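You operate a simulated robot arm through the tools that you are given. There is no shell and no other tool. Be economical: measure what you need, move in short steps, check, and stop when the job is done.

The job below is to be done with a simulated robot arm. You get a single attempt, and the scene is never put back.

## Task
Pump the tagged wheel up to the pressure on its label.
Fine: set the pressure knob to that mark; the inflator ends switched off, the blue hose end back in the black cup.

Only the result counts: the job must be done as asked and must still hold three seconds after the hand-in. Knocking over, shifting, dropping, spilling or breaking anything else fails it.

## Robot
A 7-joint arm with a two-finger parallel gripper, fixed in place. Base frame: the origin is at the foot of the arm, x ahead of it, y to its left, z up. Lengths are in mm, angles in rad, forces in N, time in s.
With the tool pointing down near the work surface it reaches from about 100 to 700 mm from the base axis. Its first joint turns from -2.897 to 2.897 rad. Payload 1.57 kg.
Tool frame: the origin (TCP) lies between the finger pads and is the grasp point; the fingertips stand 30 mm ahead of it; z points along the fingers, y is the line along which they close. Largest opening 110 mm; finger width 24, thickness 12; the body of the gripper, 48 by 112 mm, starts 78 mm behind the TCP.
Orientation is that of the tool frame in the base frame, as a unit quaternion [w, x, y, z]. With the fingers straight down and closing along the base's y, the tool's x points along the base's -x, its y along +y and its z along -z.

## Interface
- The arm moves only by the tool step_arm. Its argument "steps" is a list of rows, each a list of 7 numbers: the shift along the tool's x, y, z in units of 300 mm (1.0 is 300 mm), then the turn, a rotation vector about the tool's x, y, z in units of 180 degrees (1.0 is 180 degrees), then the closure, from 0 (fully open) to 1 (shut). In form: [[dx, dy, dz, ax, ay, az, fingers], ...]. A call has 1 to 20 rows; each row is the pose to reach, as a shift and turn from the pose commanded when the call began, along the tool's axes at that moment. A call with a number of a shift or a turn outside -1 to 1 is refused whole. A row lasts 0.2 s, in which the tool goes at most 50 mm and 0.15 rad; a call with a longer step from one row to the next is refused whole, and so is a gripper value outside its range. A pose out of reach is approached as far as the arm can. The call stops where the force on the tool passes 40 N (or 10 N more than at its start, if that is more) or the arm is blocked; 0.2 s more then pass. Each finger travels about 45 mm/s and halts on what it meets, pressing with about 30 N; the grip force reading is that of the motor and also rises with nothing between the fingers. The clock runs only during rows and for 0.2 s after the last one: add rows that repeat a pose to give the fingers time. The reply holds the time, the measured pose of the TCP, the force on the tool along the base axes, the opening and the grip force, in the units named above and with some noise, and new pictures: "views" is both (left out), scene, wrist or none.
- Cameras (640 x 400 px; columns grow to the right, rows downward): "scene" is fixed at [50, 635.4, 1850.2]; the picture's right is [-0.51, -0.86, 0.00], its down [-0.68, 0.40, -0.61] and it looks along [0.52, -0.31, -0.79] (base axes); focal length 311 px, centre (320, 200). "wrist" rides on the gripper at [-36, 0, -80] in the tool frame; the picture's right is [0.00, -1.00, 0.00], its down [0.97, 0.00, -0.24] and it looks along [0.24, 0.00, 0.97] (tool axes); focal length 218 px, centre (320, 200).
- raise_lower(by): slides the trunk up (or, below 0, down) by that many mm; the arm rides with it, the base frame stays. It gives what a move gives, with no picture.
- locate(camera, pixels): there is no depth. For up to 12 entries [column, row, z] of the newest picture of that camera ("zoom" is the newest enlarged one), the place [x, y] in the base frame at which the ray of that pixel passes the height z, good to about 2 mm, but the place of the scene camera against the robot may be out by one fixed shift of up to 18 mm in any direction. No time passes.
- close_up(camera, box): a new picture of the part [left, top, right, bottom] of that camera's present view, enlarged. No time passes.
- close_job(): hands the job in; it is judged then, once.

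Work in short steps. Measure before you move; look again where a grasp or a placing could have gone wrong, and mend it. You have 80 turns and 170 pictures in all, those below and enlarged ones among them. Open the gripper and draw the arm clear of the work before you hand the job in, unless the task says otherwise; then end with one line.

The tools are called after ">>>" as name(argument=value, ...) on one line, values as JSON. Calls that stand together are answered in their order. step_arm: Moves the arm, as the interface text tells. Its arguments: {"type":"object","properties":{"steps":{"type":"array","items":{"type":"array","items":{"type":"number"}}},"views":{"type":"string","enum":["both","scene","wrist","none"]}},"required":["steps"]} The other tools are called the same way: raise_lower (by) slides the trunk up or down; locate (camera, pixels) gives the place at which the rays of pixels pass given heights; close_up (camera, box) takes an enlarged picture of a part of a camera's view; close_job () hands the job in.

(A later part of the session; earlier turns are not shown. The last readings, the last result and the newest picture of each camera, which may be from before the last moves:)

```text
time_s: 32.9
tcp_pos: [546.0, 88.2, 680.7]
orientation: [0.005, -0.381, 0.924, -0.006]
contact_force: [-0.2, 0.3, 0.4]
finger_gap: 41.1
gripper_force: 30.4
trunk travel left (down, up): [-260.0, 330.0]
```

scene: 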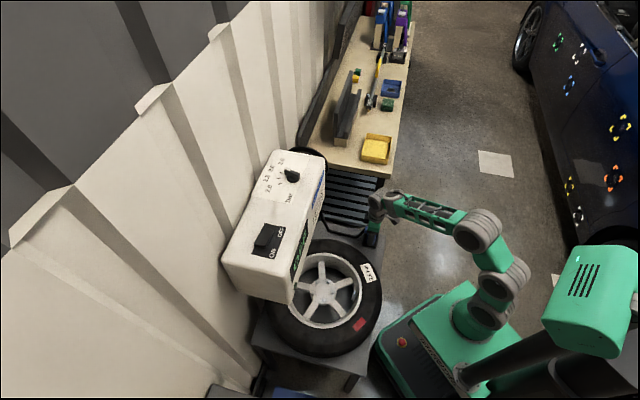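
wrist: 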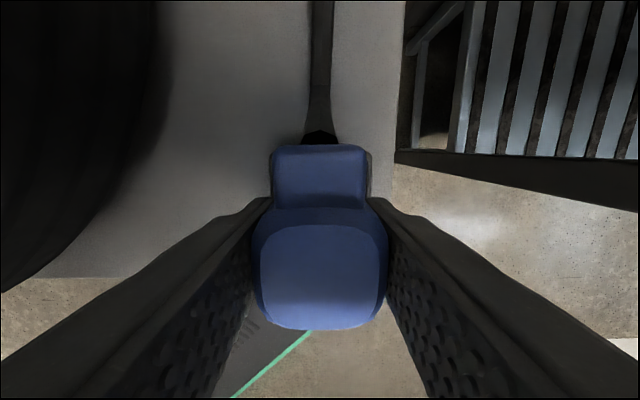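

Gripped (41 mm, 30 N). I lift straight up 170 mm.

>>> step_arm(steps=[[0, 0, -0.05, 0, 0, 0, 1], [0, 0, -0.1, 0, 0, 0, 1], [0, 0, -0.2, 0, 0, 0, 1], [0, 0, -0.33, 0, 0, 0, 1], [0, 0, -0.46, 0, 0, 0, 1], [0, 0, -0.58, 0, 0, 0, 1], [0, 0, -0.58, 0, 0, 0, 1]])

>>> close_up(camera="scene", box=[300, 170, 420, 270])

```text
time_s: 34.5
tcp_pos: [545.4, 91.3, 854.7]
orientation: [0.005, -0.381, 0.924, -0.006]
contact_force: [-0.6, 0.2, -1.4]
finger_gap: 41.0
gripper_force: 29.4
trunk travel left (down, up): [-260.0, 330.0]
```

scene: 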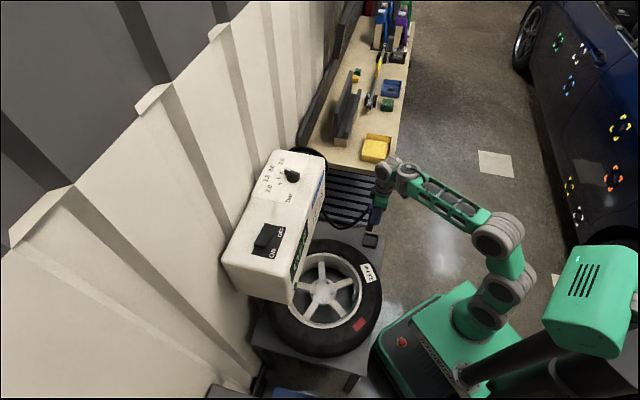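
wrist: 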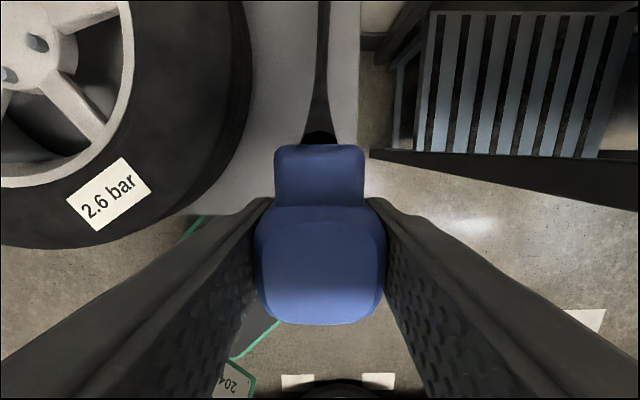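

```text
4.00 times, centred on (360, 220) of scene
```

zoom: 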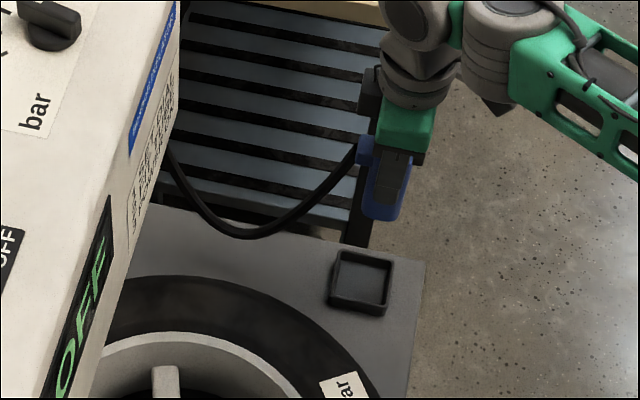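

The hose end lifted cleanly. I translate 200 mm toward the valve, rising 25 mm more, and look for the valve.

>>> step_arm(steps=[[-0.017, 0.136, -0.04, 0, 0, 0, 1], [-0.034, 0.272, -0.08, 0, 0, 0, 1], [-0.051, 0.408, -0.085, 0, 0, 0, 1], [-0.068, 0.544, -0.085, 0, 0, 0, 1], [-0.085, 0.68, -0.085, 0, 0, 0, 1], [-0.085, 0.68, -0.085, 0, 0, 0, 1]])

>>> locate(camera="wrist", pixels=[[320, 200, 747]])

```text
time_s: 35.9
tcp_pos: [418.1, 255.1, 875.9]
orientation: [0.006, -0.381, 0.924, -0.007]
contact_force: [0.4, -0.8, -1.9]
finger_gap: 41.1
gripper_force: 29.6
trunk travel left (down, up): [-260.0, 330.0]
```

scene: 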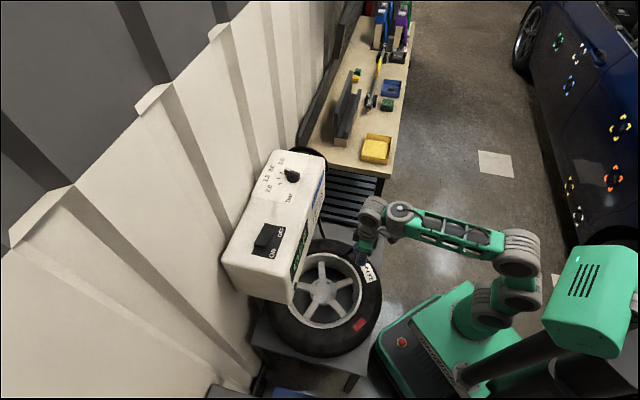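
wrist: 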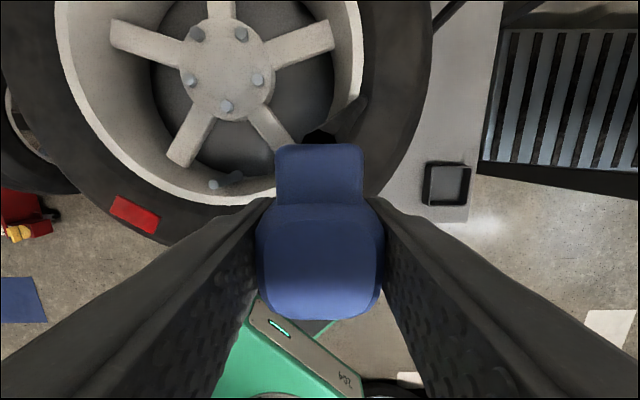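

```text
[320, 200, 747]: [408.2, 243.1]
```

The valve tip shows at about (213,184). Enlarge and locate it, together with rim points.

>>> close_up(camera="wrist", box=[180, 150, 280, 215])

>>> locate(camera="wrist", pixels=[[213, 184, 720], [213, 184, 740], [213, 184, 760], [233, 176, 650], [233, 176, 700], [212, 204, 740], [131, 214, 740], [131, 214, 700]])

```text
6.15 times, centred on (230, 182) of wrist
```

zoom: 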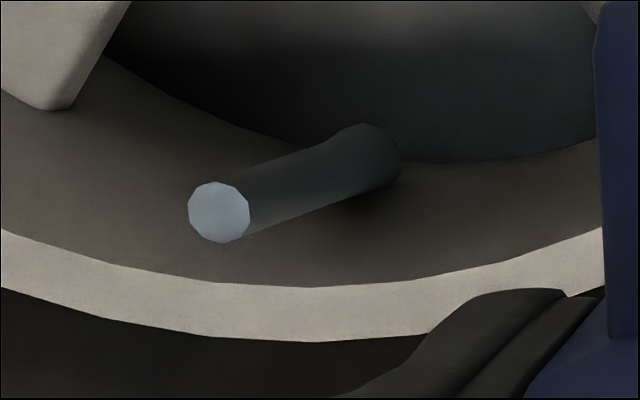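

```text
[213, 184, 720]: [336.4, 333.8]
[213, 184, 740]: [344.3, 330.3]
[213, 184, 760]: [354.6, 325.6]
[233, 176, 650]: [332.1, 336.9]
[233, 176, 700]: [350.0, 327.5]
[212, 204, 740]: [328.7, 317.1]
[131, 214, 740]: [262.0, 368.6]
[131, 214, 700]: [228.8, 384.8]
```

Valve stem is vertical, tip ≈ (347, 328, 745), ~10 mm thick. I move the hose end over it (TCP 348.4, 329) and down 40 mm, correcting a 1° tilt.

>>> step_arm(steps=[[-0.003, 0.11, 0, -0.002, 0, 0, 1], [-0.007, 0.22, 0, -0.004, 0, 0, 1], [-0.01, 0.338, 0, -0.0055, 0, 0, 1], [-0.01, 0.338, 0.06, -0.0055, 0, 0, 1], [-0.01, 0.338, 0.12, -0.0055, 0, 0, 1], [-0.01, 0.338, 0.12, -0.0055, 0, 0, 1]])

>>> close_up(camera="scene", box=[300, 230, 420, 330])

```text
time_s: 37.3
tcp_pos: [349.4, 326.0, 839.1]
orientation: [0.003, -0.381, 0.925, 0.002]
contact_force: [0.3, -0.2, -1.6]
finger_gap: 41.4
gripper_force: 30.1
trunk travel left (down, up): [-260.0, 330.0]
```

scene: 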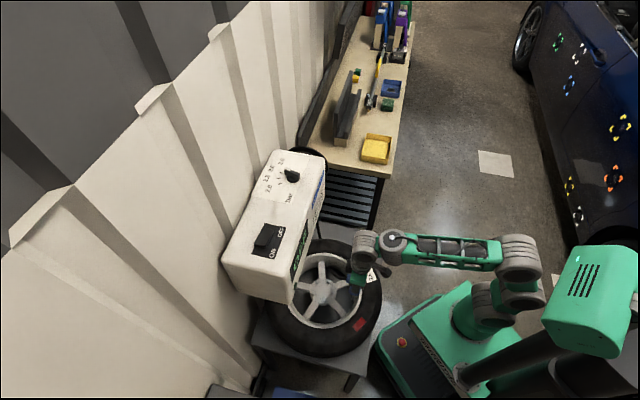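
wrist: 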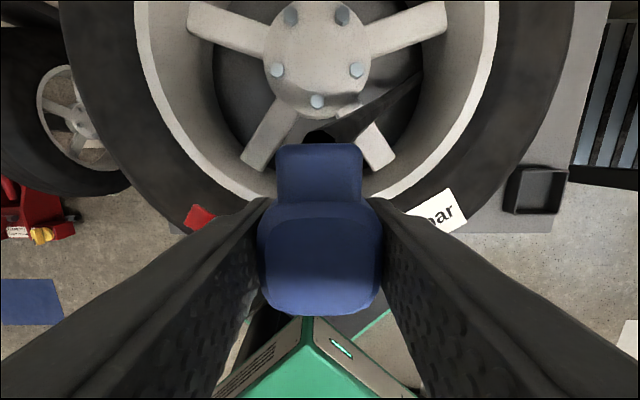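

```text
4.00 times, centred on (360, 280) of scene
```

zoom: 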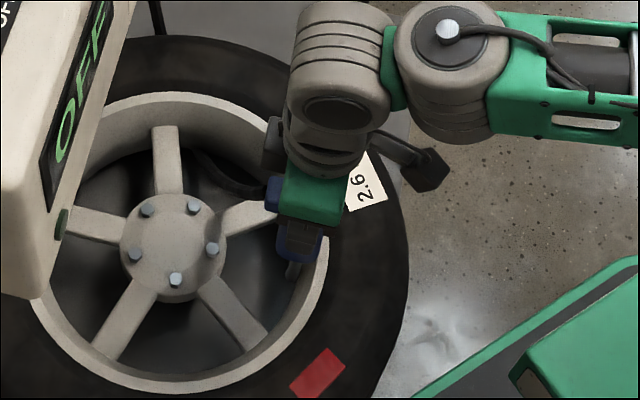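

The arm ended ~3 mm short in y (349.4, 326.0); the scene close-up agrees the stem (293,272) is slightly left of the body's axis. I correct and lower 12 mm.

>>> step_arm(steps=[[-0.005, 0.0095, 0, 0, 0, 0, 1], [-0.005, 0.0095, 0, 0, 0, 0, 1], [-0.005, 0.0095, 0.02, 0, 0, 0, 1], [-0.005, 0.0095, 0.04, 0, 0, 0, 1], [-0.005, 0.0095, 0.04, 0, 0, 0, 1]], views="none")

>>> close_up(camera="scene", box=[330, 255, 390, 295])

```text
time_s: 38.5
tcp_pos: [347.7, 329.4, 827.3]
orientation: [0.002, -0.381, 0.924, 0.002]
contact_force: [-0.2, 0.1, -1.1]
finger_gap: 41.1
gripper_force: 29.9
trunk travel left (down, up): [-260.0, 330.0]
```

```text
10.00 times, centred on (360, 275) of scene
```

zoom: 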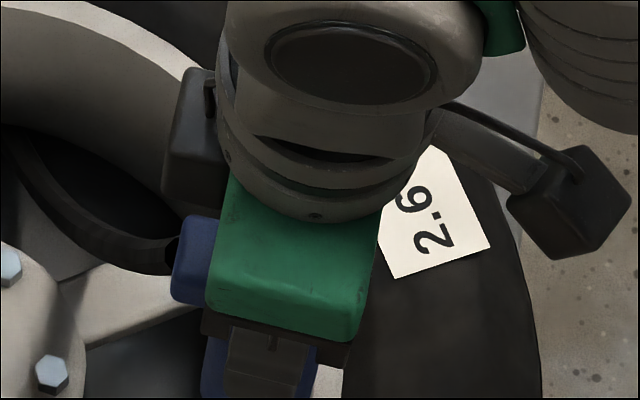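

The stem lies below that crop; I look a bit lower.

>>> close_up(camera="scene", box=[325, 275, 385, 312])

```text
10.67 times, centred on (355, 294) of scene
```

zoom: 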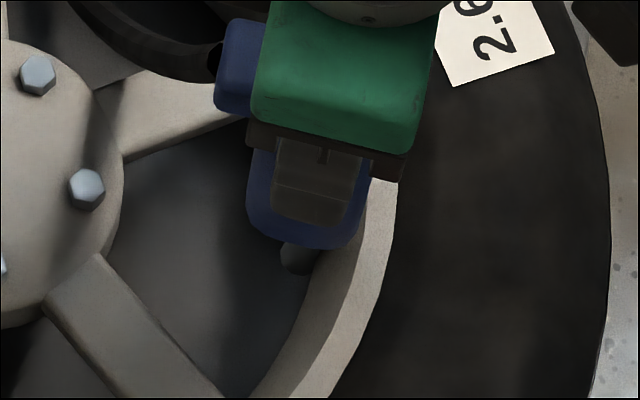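

Alignment looks right: the stem (297,260) runs up into the body. I lower slowly, 5 mm per row, watching force.

>>> step_arm(steps=[[0, 0, 0.015, 0, 0, 0, 1], [0, 0, 0.03, 0, 0, 0, 1], [0, 0, 0.045, 0, 0, 0, 1], [0, 0, 0.045, 0, 0, 0, 1]], views="wrist")

>>> close_up(camera="scene", box=[325, 275, 385, 312])

```text
time_s: 39.5
tcp_pos: [348.5, 330.1, 813.6]
orientation: [0.002, -0.381, 0.925, 0.002]
contact_force: [-0.4, -0.3, -1.3]
finger_gap: 41.3
gripper_force: 30.1
trunk travel left (down, up): [-260.0, 330.0]
```

wrist: 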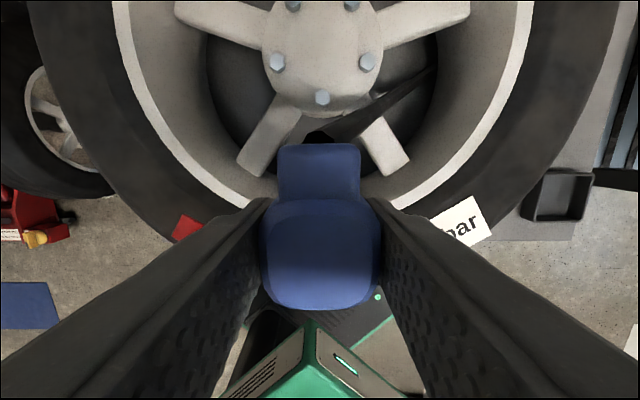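

```text
10.67 times, centred on (355, 294) of scene
```

zoom: 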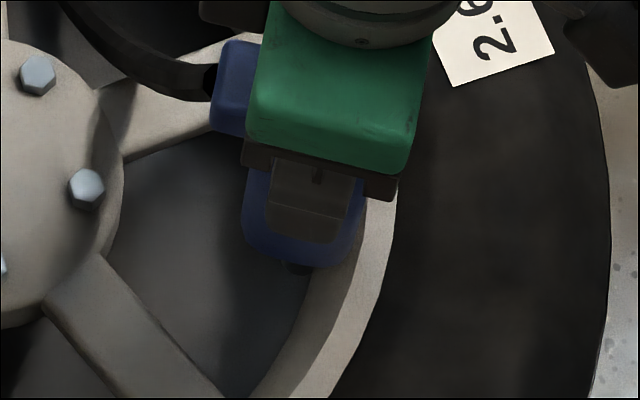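

No contact force yet; the body keeps going down beside the rim. Continue slowly.

>>> step_arm(steps=[[0, 0, 0.015, 0, 0, 0, 1], [0, 0, 0.03, 0, 0, 0, 1], [0, 0, 0.045, 0, 0, 0, 1], [0, 0, 0.06, 0, 0, 0, 1], [0, 0, 0.06, 0, 0, 0, 1]], views="wrist")

>>> close_up(camera="scene", box=[325, 275, 385, 312])

```text
time_s: 40.7
tcp_pos: [348.7, 331.3, 796.7]
orientation: [0.001, -0.381, 0.925, 0.002]
contact_force: [-0.2, 1.1, -1.8]
finger_gap: 41.3
gripper_force: 30.3
trunk travel left (down, up): [-260.0, 330.0]
```

wrist: 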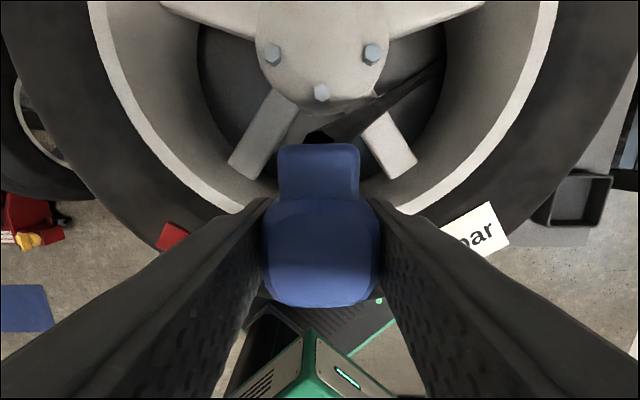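

```text
10.67 times, centred on (355, 294) of scene
```

zoom: 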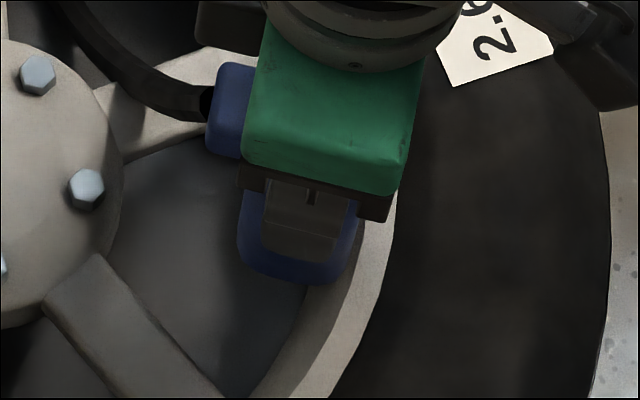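

Still no resistance (the body creeps slightly in the grip). Continue another ~20 mm down.

>>> step_arm(steps=[[0, -0.003, 0.015, 0, 0, 0, 1], [0, -0.003, 0.03, 0, 0, 0, 1], [0, -0.003, 0.045, 0, 0, 0, 1], [0, -0.003, 0.06, 0, 0, 0, 1], [0, -0.003, 0.06, 0, 0, 0, 1]], views="wrist")

>>> close_up(camera="scene", box=[300, 235, 400, 300])

```text
time_s: 41.9
tcp_pos: [349.2, 330.1, 779.4]
orientation: [0.003, -0.381, 0.925, 0.003]
contact_force: [0.0, 3.2, 18.9]
finger_gap: 41.1
gripper_force: 29.7
trunk travel left (down, up): [-260.0, 330.0]
```

wrist: 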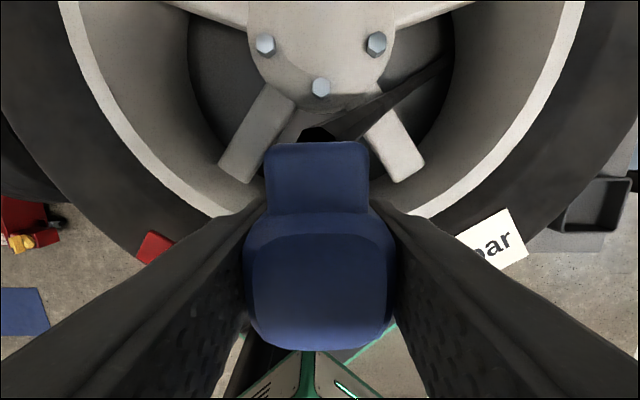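

```text
6.15 times, centred on (350, 268) of scene
```

zoom: 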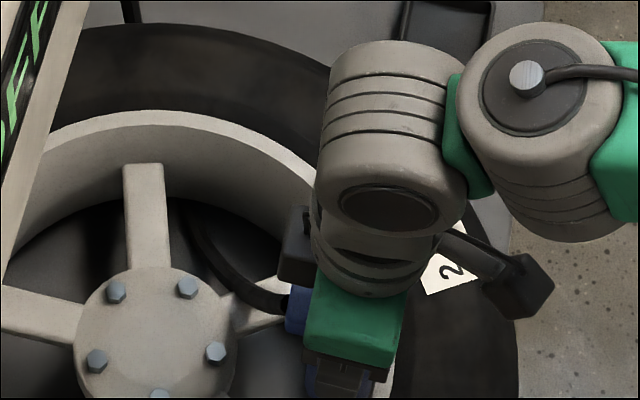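

Firm contact now (19 N up, body slid up in the grip): it has bottomed out. To confirm the stem is inside the socket, I nudge 4 mm sideways and read the force.

>>> step_arm(steps=[[0, 0.013, 0, 0, 0, 0, 1], [0, 0.013, 0, 0, 0, 0, 1]], views="none")

>>> step_arm(steps=[[0, -0.013, 0, 0, 0, 0, 1], [0, -0.013, 0, 0, 0, 0, 1]], views="none")

```text
time_s: 42.5
tcp_pos: [348.3, 331.6, 778.0]
orientation: [0.001, -0.381, 0.925, 0.002]
contact_force: [6.8, -6.6, 18.8]
finger_gap: 41.3
gripper_force: 29.7
trunk travel left (down, up): [-260.0, 330.0]
```

```text
time_s: 43.1
tcp_pos: [348.1, 330.6, 778.7]
orientation: [0.003, -0.381, 0.924, 0.003]
contact_force: [-5.6, 5.0, 18.7]
finger_gap: 41.3
gripper_force: 30.2
trunk travel left (down, up): [-260.0, 330.0]
```

The body is laterally constrained (≈9 N for 4 mm commanded). I release gently and look.

>>> step_arm(steps=[[0, 0, 0, 0, 0, 0, 0.55], [0, 0, 0, 0, 0, 0, 0.45], [0, 0, 0, 0, 0, 0, 0.4], [0, 0, 0, 0, 0, 0, 0.4]])

```text
time_s: 44.1
tcp_pos: [350.3, 330.8, 777.0]
orientation: [0.001, -0.381, 0.925, 0.001]
contact_force: [0.3, -0.8, 0.3]
finger_gap: 66.1
gripper_force: 0.1
trunk travel left (down, up): [-260.0, 330.0]
```

scene: 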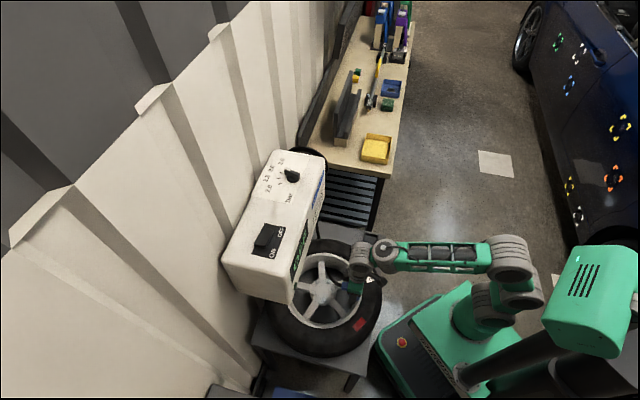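
wrist: 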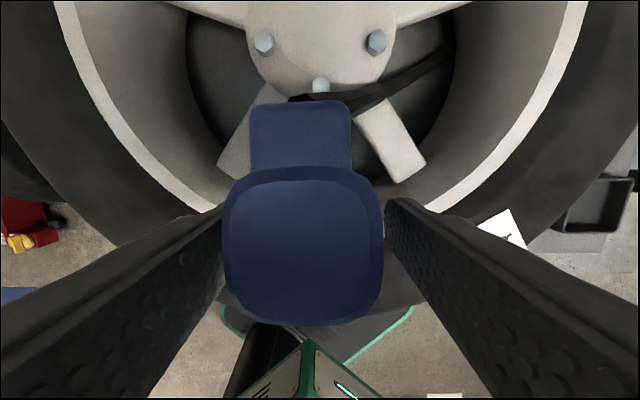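

It stays standing, perhaps leaning slightly. I open fully and rise 120 mm to inspect.

>>> step_arm(steps=[[0, 0, 0, 0, 0, 0, 0], [0, 0, 0, 0, 0, 0, 0], [0, 0, -0.1, 0, 0, 0, 0], [0, 0, -0.25, 0, 0, 0, 0], [0, 0, -0.4, 0, 0, 0, 0], [0, 0, -0.55, 0, 0, 0, 0], [0, 0, -0.55, 0, 0, 0, 0]])

>>> close_up(camera="scene", box=[310, 240, 400, 300])

```text
time_s: 45.7
tcp_pos: [349.1, 330.6, 943.1]
orientation: [0.003, -0.381, 0.925, 0.002]
contact_force: [-0.6, 0.6, 0.5]
finger_gap: 110.0
gripper_force: 0.1
trunk travel left (down, up): [-260.0, 330.0]
```

scene: 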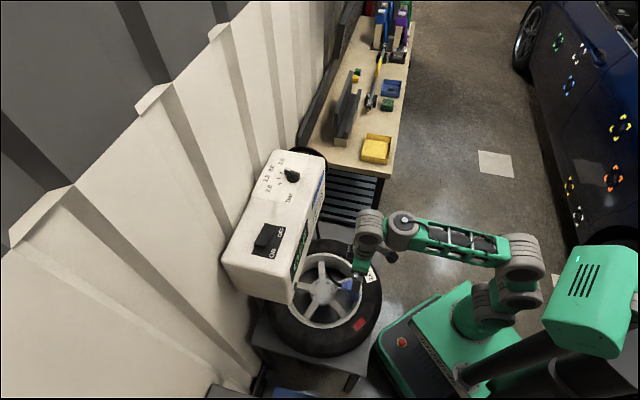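
wrist: 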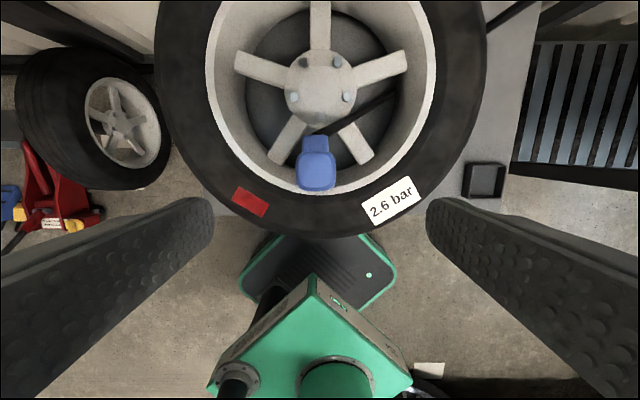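

```text
6.67 times, centred on (355, 270) of scene
```

zoom: 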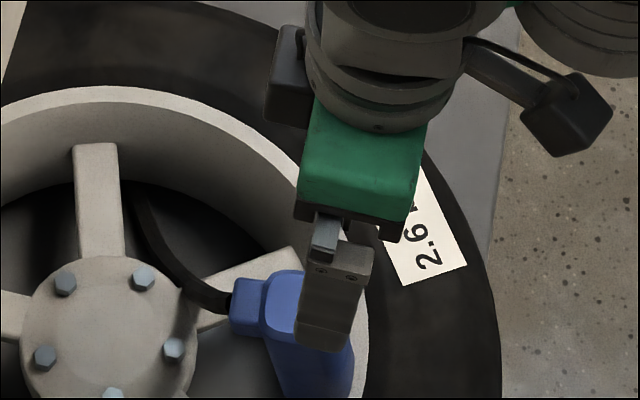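

The body leans somewhat. I draw the arm back 120 mm to get a clear scene view of it.

>>> step_arm(steps=[[0.1, -0.1, -0.05, 0, 0, 0, 0], [0.2, -0.2, -0.1, 0, 0, 0, 0], [0.3, -0.3, -0.1, 0, 0, 0, 0], [0.4, -0.4, -0.1, 0, 0, 0, 0], [0.4, -0.4, -0.1, 0, 0, 0, 0]])

>>> close_up(camera="scene", box=[310, 260, 390, 315])

>>> close_up(camera="wrist", box=[160, 0, 360, 125])

```text
time_s: 46.9
tcp_pos: [349.2, 157.6, 970.1]
orientation: [0.002, -0.381, 0.925, 0.002]
contact_force: [-0.4, -0.2, -0.2]
finger_gap: 110.0
gripper_force: 0.1
trunk travel left (down, up): [-260.0, 330.0]
```

scene: 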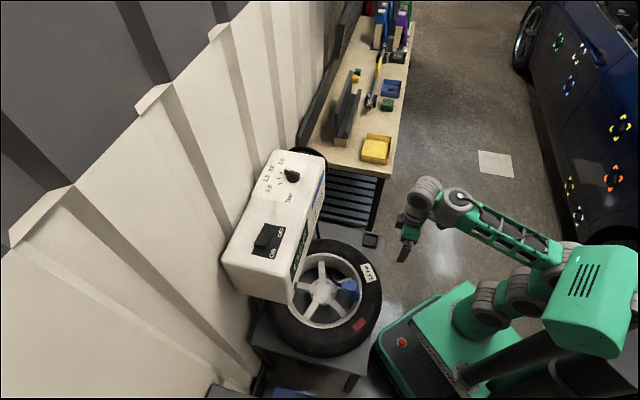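
wrist: 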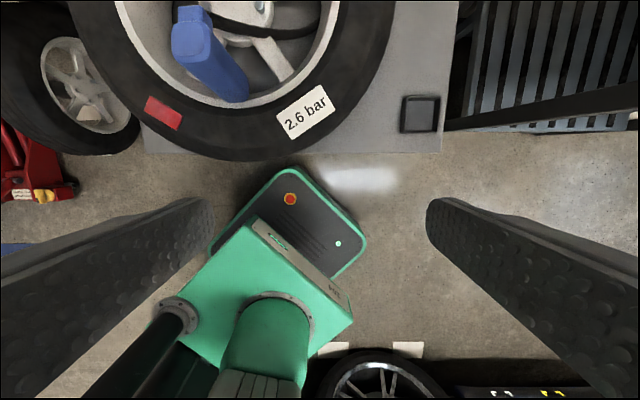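

```text
7.27 times, centred on (350, 288) of scene
```

zoom: 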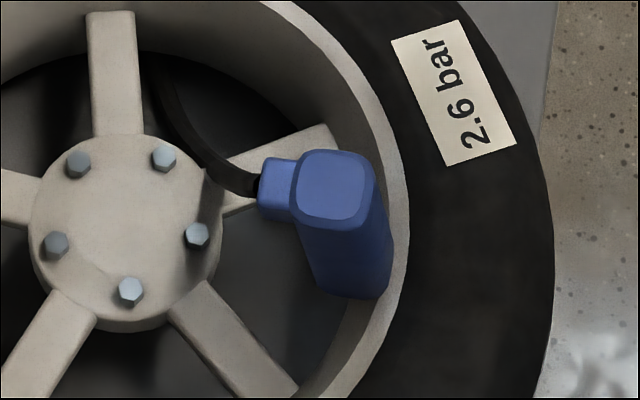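

```text
3.20 times, centred on (260, 62) of wrist
```

zoom: 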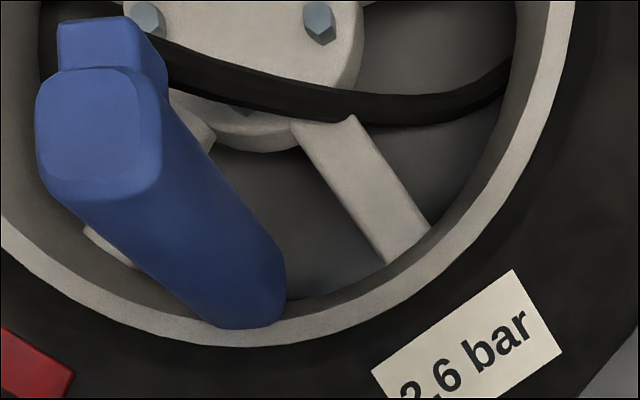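

The body stands on the valve, leaning a bit. I measure its top's position against the valve from this view and the scene.

>>> locate(camera="wrist", pixels=[[191, 42, 780], [191, 42, 800], [191, 42, 820], [232, 96, 720], [232, 96, 740], [240, 104, 740], [274, 102, 720], [274, 102, 740]])

>>> locate(camera="scene", pixels=[[352.5, 286, 780], [352.5, 286, 800], [352.5, 286, 820], [354.4, 295.2, 745]])

```text
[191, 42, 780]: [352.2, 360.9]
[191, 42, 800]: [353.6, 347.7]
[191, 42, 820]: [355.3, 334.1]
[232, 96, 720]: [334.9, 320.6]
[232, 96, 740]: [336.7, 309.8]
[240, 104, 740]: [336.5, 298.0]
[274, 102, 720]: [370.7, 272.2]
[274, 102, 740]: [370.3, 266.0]
```

```text
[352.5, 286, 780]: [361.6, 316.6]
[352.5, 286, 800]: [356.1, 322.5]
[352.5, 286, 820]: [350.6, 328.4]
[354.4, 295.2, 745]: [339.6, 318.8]
```

Top ≈ (356, 336), i.e. lean ~8° with the socket on the valve. I'll test by switching on and reading the display. Raising the trunk first.

>>> raise_lower(by=330)

>>> step_arm(steps=[[-0.09, 0.1, 0.03, 0, -0.04, 0, 0], [-0.18, 0.2, 0.06, 0, -0.08, 0, 0], [-0.27, 0.3, 0.09, 0, -0.12, 0, 0], [-0.36, 0.4, 0.12, 0, -0.16, 0, 0], [-0.45, 0.5, 0.15, 0, -0.19, 0, 0], [-0.54, 0.6, 0.18, 0, -0.19, 0, 0], [-0.63, 0.7, 0.2, 0, -0.19, 0, 0], [-0.63, 0.7, 0.2, 0, -0.19, 0, 0]], views="wrist")

```text
time_s: 50.2
tcp_pos: [348.2, 157.6, 1300.5]
orientation: [0.002, -0.381, 0.924, 0.002]
contact_force: [-0.1, -0.3, 0.3]
finger_gap: 109.9
gripper_force: 0.0
trunk travel left (down, up): [-590.0, 0.0]
```

```text
time_s: 52.0
tcp_pos: [336.4, 440.7, 1241.6]
orientation: [0.273, -0.364, 0.883, 0.114]
contact_force: [-0.7, 0.9, 0.6]
finger_gap: 110.1
gripper_force: 0.0
out of reach, approached as far as the arm can: row 3
trunk travel left (down, up): [-590.0, 0.0]
```

wrist: 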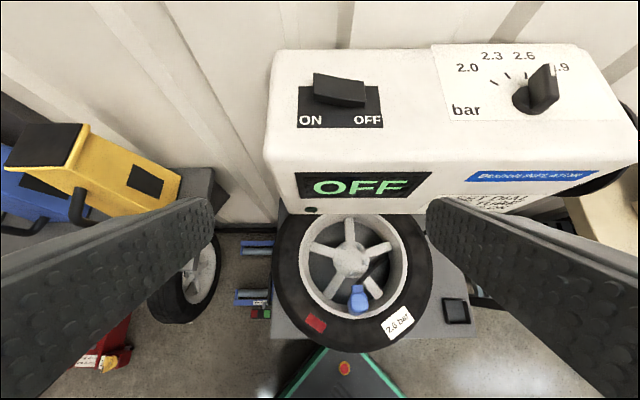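

Now the switch is in view. Enlarge and locate the rocker's ends.

>>> close_up(camera="wrist", box=[290, 60, 390, 135])

>>> locate(camera="wrist", pixels=[[320, 85, 1135], [320, 85, 1145], [358, 93, 1130], [302, 86, 1117], [379, 87, 1117], [380, 128, 1117], [297, 128, 1117], [453, 110, 1117]])

```text
5.33 times, centred on (340, 98) of wrist
```

zoom: 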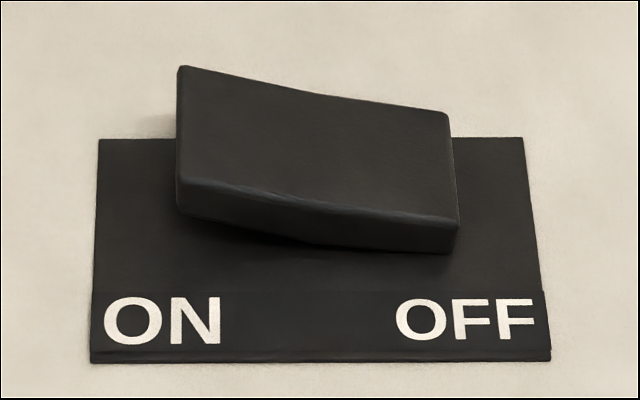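

```text
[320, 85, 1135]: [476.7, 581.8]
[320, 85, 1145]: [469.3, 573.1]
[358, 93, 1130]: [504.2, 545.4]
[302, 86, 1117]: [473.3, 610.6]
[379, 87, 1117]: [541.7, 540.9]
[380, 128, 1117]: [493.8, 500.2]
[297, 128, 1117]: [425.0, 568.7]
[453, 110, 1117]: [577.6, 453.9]
```

ON end's raised top is around (474, 576, ~1143). I close the fingers and move the fingertip above it (TCP 472, 568, 1200).

>>> step_arm(steps=[[-0.086, -0.004, 0.093, 0, 0, 0, 0.5], [-0.173, -0.008, 0.185, 0, 0, 0, 1], [-0.259, -0.011, 0.278, 0, 0, 0, 1], [-0.346, -0.015, 0.37, 0, 0, 0, 1], [-0.432, -0.019, 0.463, 0, 0, 0, 1], [-0.432, -0.019, 0.463, 0, 0, 0, 1], [-0.432, -0.019, 0.463, 0, 0, 0, 1]])

>>> close_up(camera="scene", box=[220, 190, 340, 270])

```text
time_s: 53.6
tcp_pos: [470.2, 567.0, 1201.8]
orientation: [0.274, -0.365, 0.883, 0.114]
contact_force: [-0.6, -0.2, 0.1]
finger_gap: 0.1
gripper_force: 16.8
trunk travel left (down, up): [-590.0, 0.0]
```

scene: 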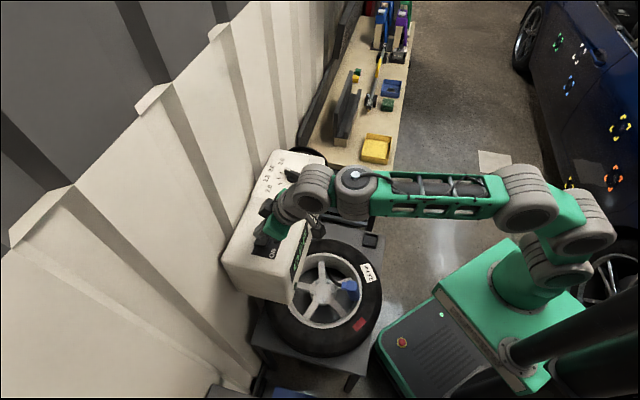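
wrist: 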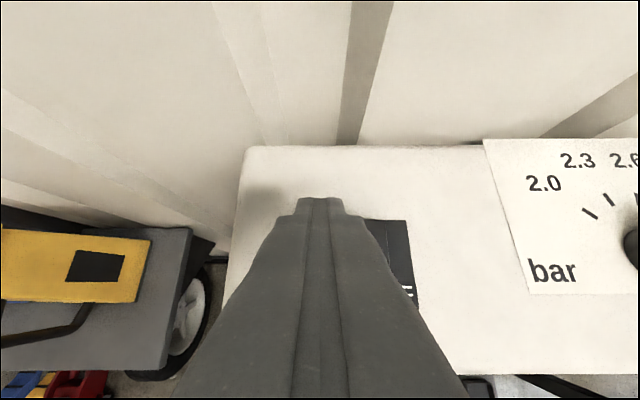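

```text
5.00 times, centred on (280, 230) of scene
```

zoom: 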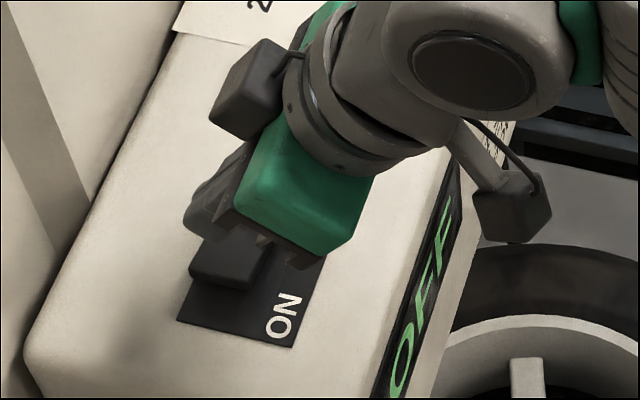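

Fingertip is over the ON end. I press down gradually up to 46 mm; the call stops on force.

>>> step_arm(steps=[[0.0377, 0, 0.055, 0, 0, 0, 1], [0.0472, 0, 0.0687, 0, 0, 0, 1], [0.0566, 0, 0.0824, 0, 0, 0, 1], [0.066, 0, 0.0962, 0, 0, 0, 1], [0.0755, 0, 0.1099, 0, 0, 0, 1], [0.083, 0, 0.1209, 0, 0, 0, 1], [0.0868, 0, 0.1264, 0, 0, 0, 1]], views="scene")

>>> close_up(camera="scene", box=[220, 190, 340, 270])

```text
time_s: 55.2
tcp_pos: [469.8, 567.8, 1167.2]
orientation: [0.282, -0.363, 0.881, 0.118]
contact_force: [-1.2, 0.5, 38.3]
finger_gap: 0.0
gripper_force: 21.2
trunk travel left (down, up): [-590.0, 0.0]
```

scene: 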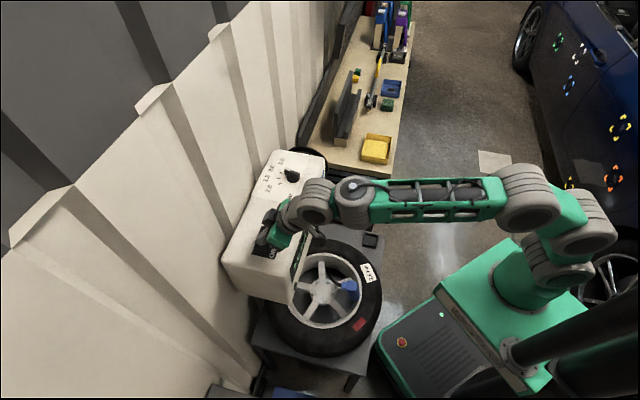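

```text
5.00 times, centred on (280, 230) of scene
```

zoom: 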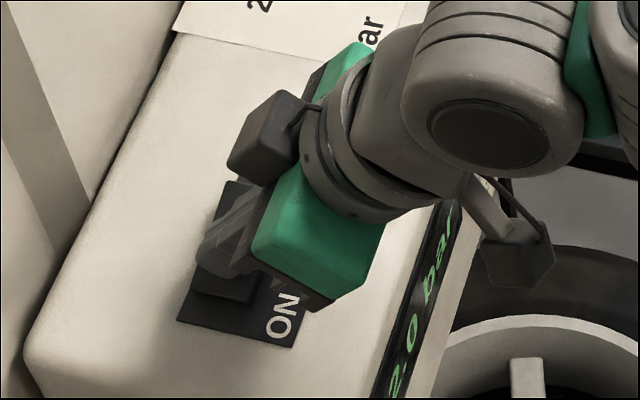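

The display switched from OFF to "2.0 bar". I rise 40 mm and shift 42 mm toward the OFF end, then read the display.

>>> step_arm(steps=[[-0.0377, 0, -0.055, 0, 0, 0, 1], [-0.0755, 0, -0.1099, 0, 0, 0, 1], [-0.0755, -0.07, -0.1099, 0, 0, 0, 1], [-0.0755, -0.14, -0.1099, 0, 0, 0, 1], [-0.0755, -0.14, -0.1099, 0, 0, 0, 1]], views="wrist")

>>> close_up(camera="scene", box=[220, 190, 380, 310])

```text
time_s: 56.4
tcp_pos: [500.7, 536.9, 1193.8]
orientation: [0.273, -0.365, 0.883, 0.113]
contact_force: [0.2, 0.1, -1.4]
finger_gap: 0.0
gripper_force: 21.1
trunk travel left (down, up): [-590.0, 0.0]
```

wrist: 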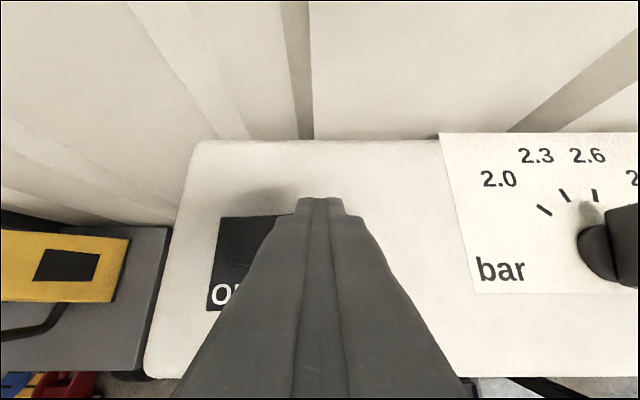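

```text
3.33 times, centred on (300, 250) of scene
```

zoom: 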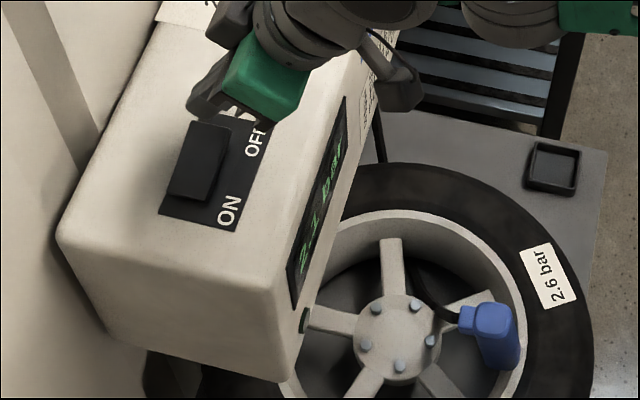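

It's inflating (2.1 bar), so the hose is fitted. I wait 4 s and read again.

>>> step_arm(steps=[[0, 0, 0, 0, 0, 0, 1], [0, 0, 0, 0, 0, 0, 1], [0, 0, 0, 0, 0, 0, 1], [0, 0, 0, 0, 0, 0, 1], [0, 0, 0, 0, 0, 0, 1], [0, 0, 0, 0, 0, 0, 1], [0, 0, 0, 0, 0, 0, 1], [0, 0, 0, 0, 0, 0, 1], [0, 0, 0, 0, 0, 0, 1], [0, 0, 0, 0, 0, 0, 1], [0, 0, 0, 0, 0, 0, 1], [0, 0, 0, 0, 0, 0, 1], [0, 0, 0, 0, 0, 0, 1], [0, 0, 0, 0, 0, 0, 1], [0, 0, 0, 0, 0, 0, 1], [0, 0, 0, 0, 0, 0, 1]], views="none")

>>> close_up(camera="scene", box=[270, 210, 350, 280])

```text
time_s: 59.8
tcp_pos: [500.7, 536.4, 1195.7]
orientation: [0.273, -0.363, 0.884, 0.113]
contact_force: [0.3, -0.8, 0.5]
finger_gap: 0.0
gripper_force: 21.3
trunk travel left (down, up): [-590.0, 0.0]
```

```text
5.71 times, centred on (310, 245) of scene
```

zoom: 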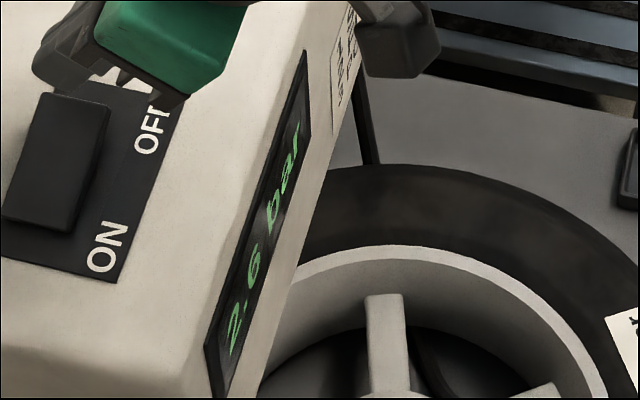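

It reads 2.6 bar. I press the OFF end now (shift 6 mm toward the rocker's centre).

>>> step_arm(steps=[[0.0283, 0.02, 0.0412, 0, 0, 0, 1], [0.0377, 0.02, 0.055, 0, 0, 0, 1], [0.0472, 0.02, 0.0687, 0, 0, 0, 1], [0.0566, 0.02, 0.0824, 0, 0, 0, 1], [0.066, 0.02, 0.0962, 0, 0, 0, 1], [0.0735, 0.02, 0.107, 0, 0, 0, 1], [0.0773, 0.02, 0.1125, 0, 0, 0, 1]], views="none")

>>> close_up(camera="scene", box=[250, 200, 350, 280])

```text
time_s: 61.5
tcp_pos: [498.0, 542.5, 1165.6]
orientation: [0.284, -0.361, 0.88, 0.119]
contact_force: [-0.6, -3.9, 9.2]
finger_gap: 0.1
gripper_force: 21.2
trunk travel left (down, up): [-590.0, 0.0]
stopped in row 7: the force on the tool passed its limit (the readings are from after the stop); the commanded pose is now the measured one
```

```text
5.00 times, centred on (300, 240) of scene
```

zoom: 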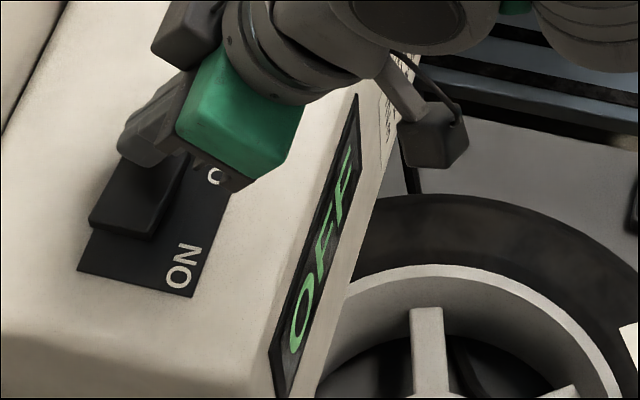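

Display shows OFF. I rise 50 mm, then retreat to above the wheel (v≈480), bringing the tool upright.

>>> step_arm(steps=[[-0.049, 0, -0.068, 0, 0, 0, 1], [-0.098, 0, -0.135, 0, 0, 0, 0.8], [0.001, -0.021, -0.207, 0, 0, 0, 0.5], [0.099, -0.042, -0.278, 0, 0.034, 0, 0.2], [0.198, -0.063, -0.35, 0, 0.074, 0, 0], [0.296, -0.084, -0.421, 0, 0.114, 0, 0], [0.395, -0.105, -0.493, 0, 0.154, 0, 0], [0.493, -0.126, -0.564, 0, 0.194, 0, 0], [0.592, -0.147, -0.635, 0, 0.2, 0, 0], [0.592, -0.147, -0.635, 0, 0.2, 0, 0]])

>>> close_up(camera="scene", box=[240, 150, 360, 270])

```text
time_s: 63.7
tcp_pos: [348.1, 330.4, 1217.4]
orientation: [-0.006, -0.381, 0.925, 0.0]
contact_force: [0.0, -0.3, 0.0]
finger_gap: 110.1
gripper_force: 0.0
trunk travel left (down, up): [-590.0, 0.0]
```

scene: 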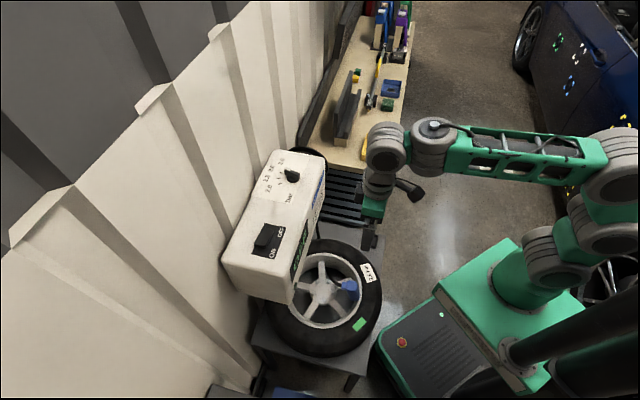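
wrist: 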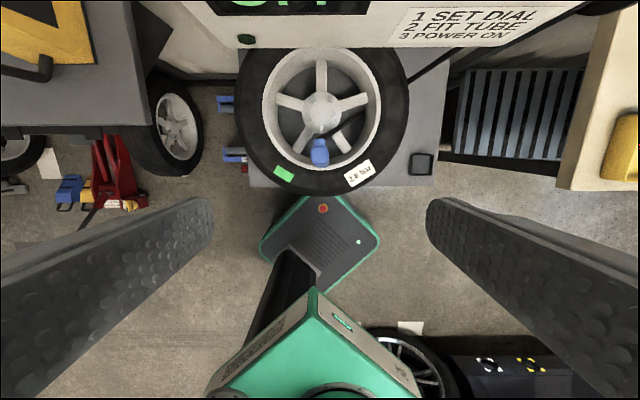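

```text
3.33 times, centred on (300, 210) of scene
```

zoom: 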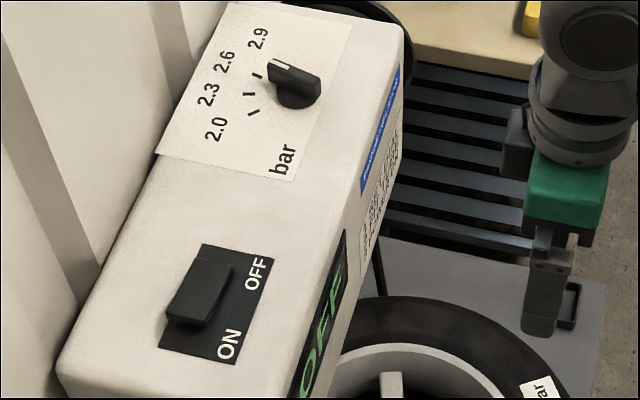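

The wheel's red tag turned green: pressure reached. I lower the trunk 310 mm to fetch the hose end, then look.

>>> raise_lower(by=-310)

>>> step_arm(steps=[[0, 0, 0, 0, 0.02, 0, 0], [0, 0, 0, 0, 0.04, 0, 0], [0, 0, 0, 0, 0.04, 0, 0]], views="wrist")

```text
time_s: 66.7
tcp_pos: [348.0, 331.6, 906.7]
orientation: [-0.004, -0.38, 0.925, 0.0]
contact_force: [0.1, 0.3, -0.4]
finger_gap: 110.1
gripper_force: 0.2
trunk travel left (down, up): [-280.0, 310.0]
```

```text
time_s: 67.5
tcp_pos: [347.4, 330.7, 906.7]
orientation: [-0.064, -0.38, 0.922, -0.024]
contact_force: [0.1, -0.4, -1.0]
finger_gap: 109.9
gripper_force: 0.0
trunk travel left (down, up): [-280.0, 310.0]
```

wrist: 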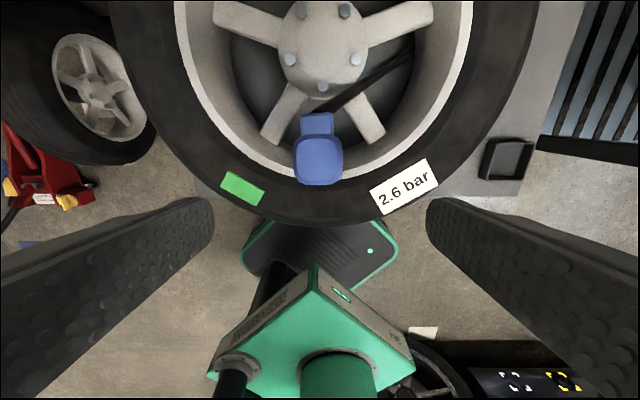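

I locate the hose end's top in this view at likely heights.

>>> locate(camera="wrist", pixels=[[318, 160, 800], [318, 160, 815], [294, 160, 805], [342, 160, 805], [319, 186, 800]])

>>> close_up(camera="wrist", box=[270, 100, 370, 200])

```text
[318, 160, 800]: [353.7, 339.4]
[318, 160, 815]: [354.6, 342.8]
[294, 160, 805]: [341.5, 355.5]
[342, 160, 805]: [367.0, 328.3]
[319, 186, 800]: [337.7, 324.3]
```

```text
4.00 times, centred on (320, 150) of wrist
```

zoom: 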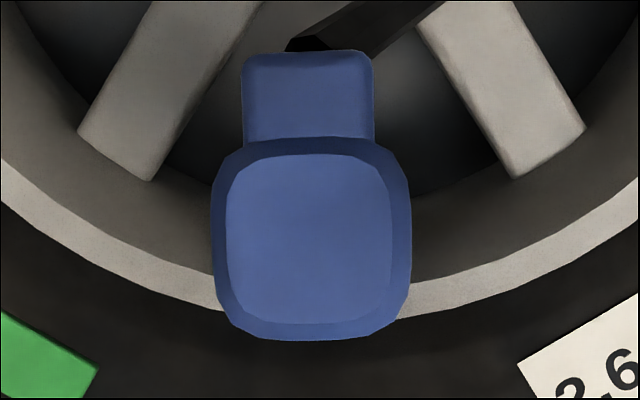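

Hose end top ≈ (353, 337, ~795). I descend along to TCP (351.6, 335.6, 780) with the jaws at 75 mm.

>>> step_arm(steps=[[-0.02, 0, 0.106, 0, 0, 0, 0.3], [-0.04, 0.001, 0.211, 0, 0, 0, 0.3], [-0.059, 0.001, 0.316, 0, 0, 0, 0.3], [-0.078, 0.002, 0.415, 0, 0, 0, 0.3], [-0.078, 0.002, 0.415, 0, 0, 0, 0.3]], views="wrist")

```text
time_s: 68.7
tcp_pos: [353.0, 337.4, 779.8]
orientation: [-0.062, -0.379, 0.923, -0.024]
contact_force: [0.5, -0.1, 0.2]
finger_gap: 77.1
gripper_force: 0.1
trunk travel left (down, up): [-280.0, 310.0]
```

wrist: 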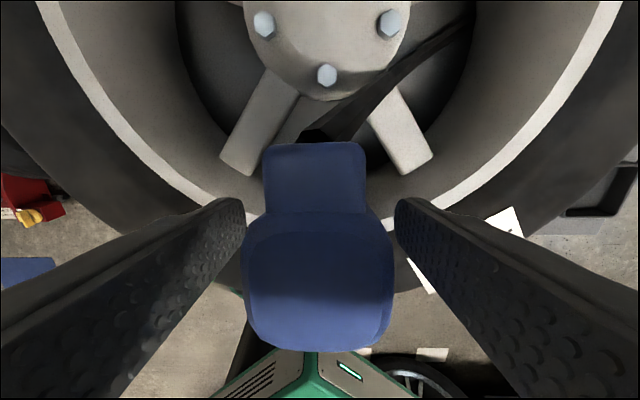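

Body centred laterally (242–394). I shift 5 mm inward and close.

>>> step_arm(steps=[[0.017, 0.001, 0, 0, 0, 0, 0.3], [0.017, 0.001, 0, 0, 0, 0, 0.5], [0.017, 0.001, 0, 0, 0, 0, 0.65], [0.017, 0.001, 0, 0, 0, 0, 0.8], [0.017, 0.001, 0, 0, 0, 0, 1], [0.017, 0.001, 0, 0, 0, 0, 1], [0.017, 0.001, 0, 0, 0, 0, 1]], views="wrist")

```text
time_s: 70.3
tcp_pos: [349.5, 333.3, 780.8]
orientation: [-0.063, -0.379, 0.923, -0.023]
contact_force: [4.8, -4.7, -0.1]
finger_gap: 41.0
gripper_force: 30.0
trunk travel left (down, up): [-280.0, 310.0]
```

wrist: 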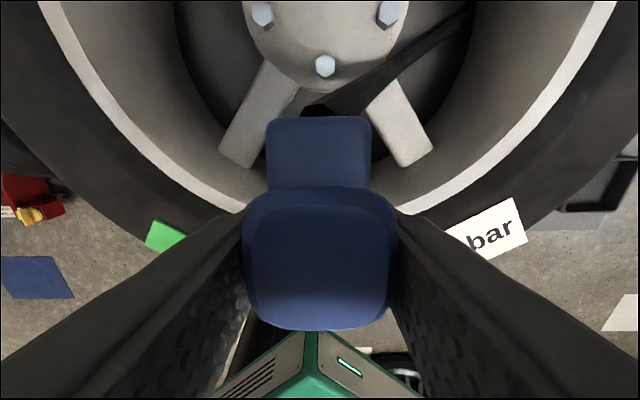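

Gripped (41 mm). I pull up along the tool axis 100 mm.

>>> step_arm(steps=[[0, 0, -0.03, 0, 0, 0, 1], [0, 0, -0.08, 0, 0, 0, 1], [0, 0, -0.15, 0, 0, 0, 1], [0, 0, -0.25, 0, 0, 0, 1], [0, 0, -0.35, 0, 0, 0, 1], [0, 0, -0.35, 0, 0, 0, 1]])

>>> close_up(camera="scene", box=[310, 230, 400, 310])

```text
time_s: 71.7
tcp_pos: [358.1, 342.9, 884.1]
orientation: [-0.063, -0.379, 0.923, -0.024]
contact_force: [0.2, -0.2, -2.4]
finger_gap: 41.0
gripper_force: 30.5
trunk travel left (down, up): [-280.0, 310.0]
```

scene: 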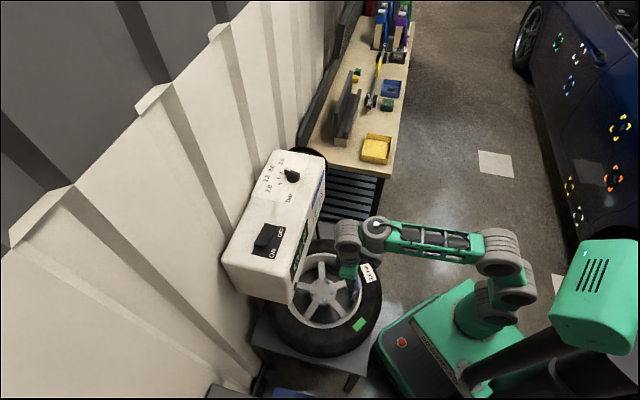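
wrist: 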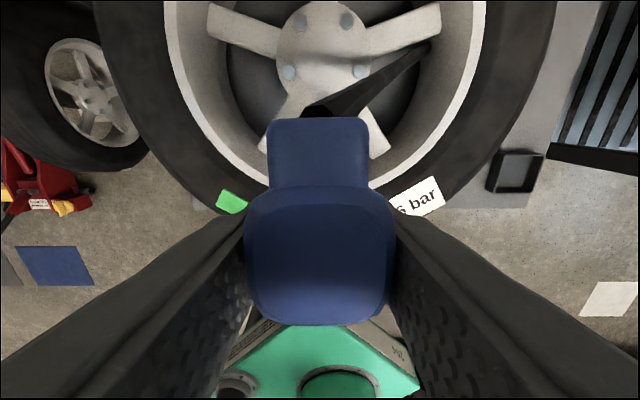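

```text
5.00 times, centred on (355, 270) of scene
```

zoom: 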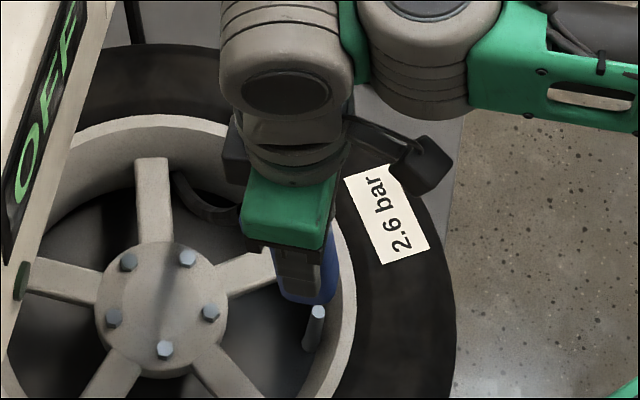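

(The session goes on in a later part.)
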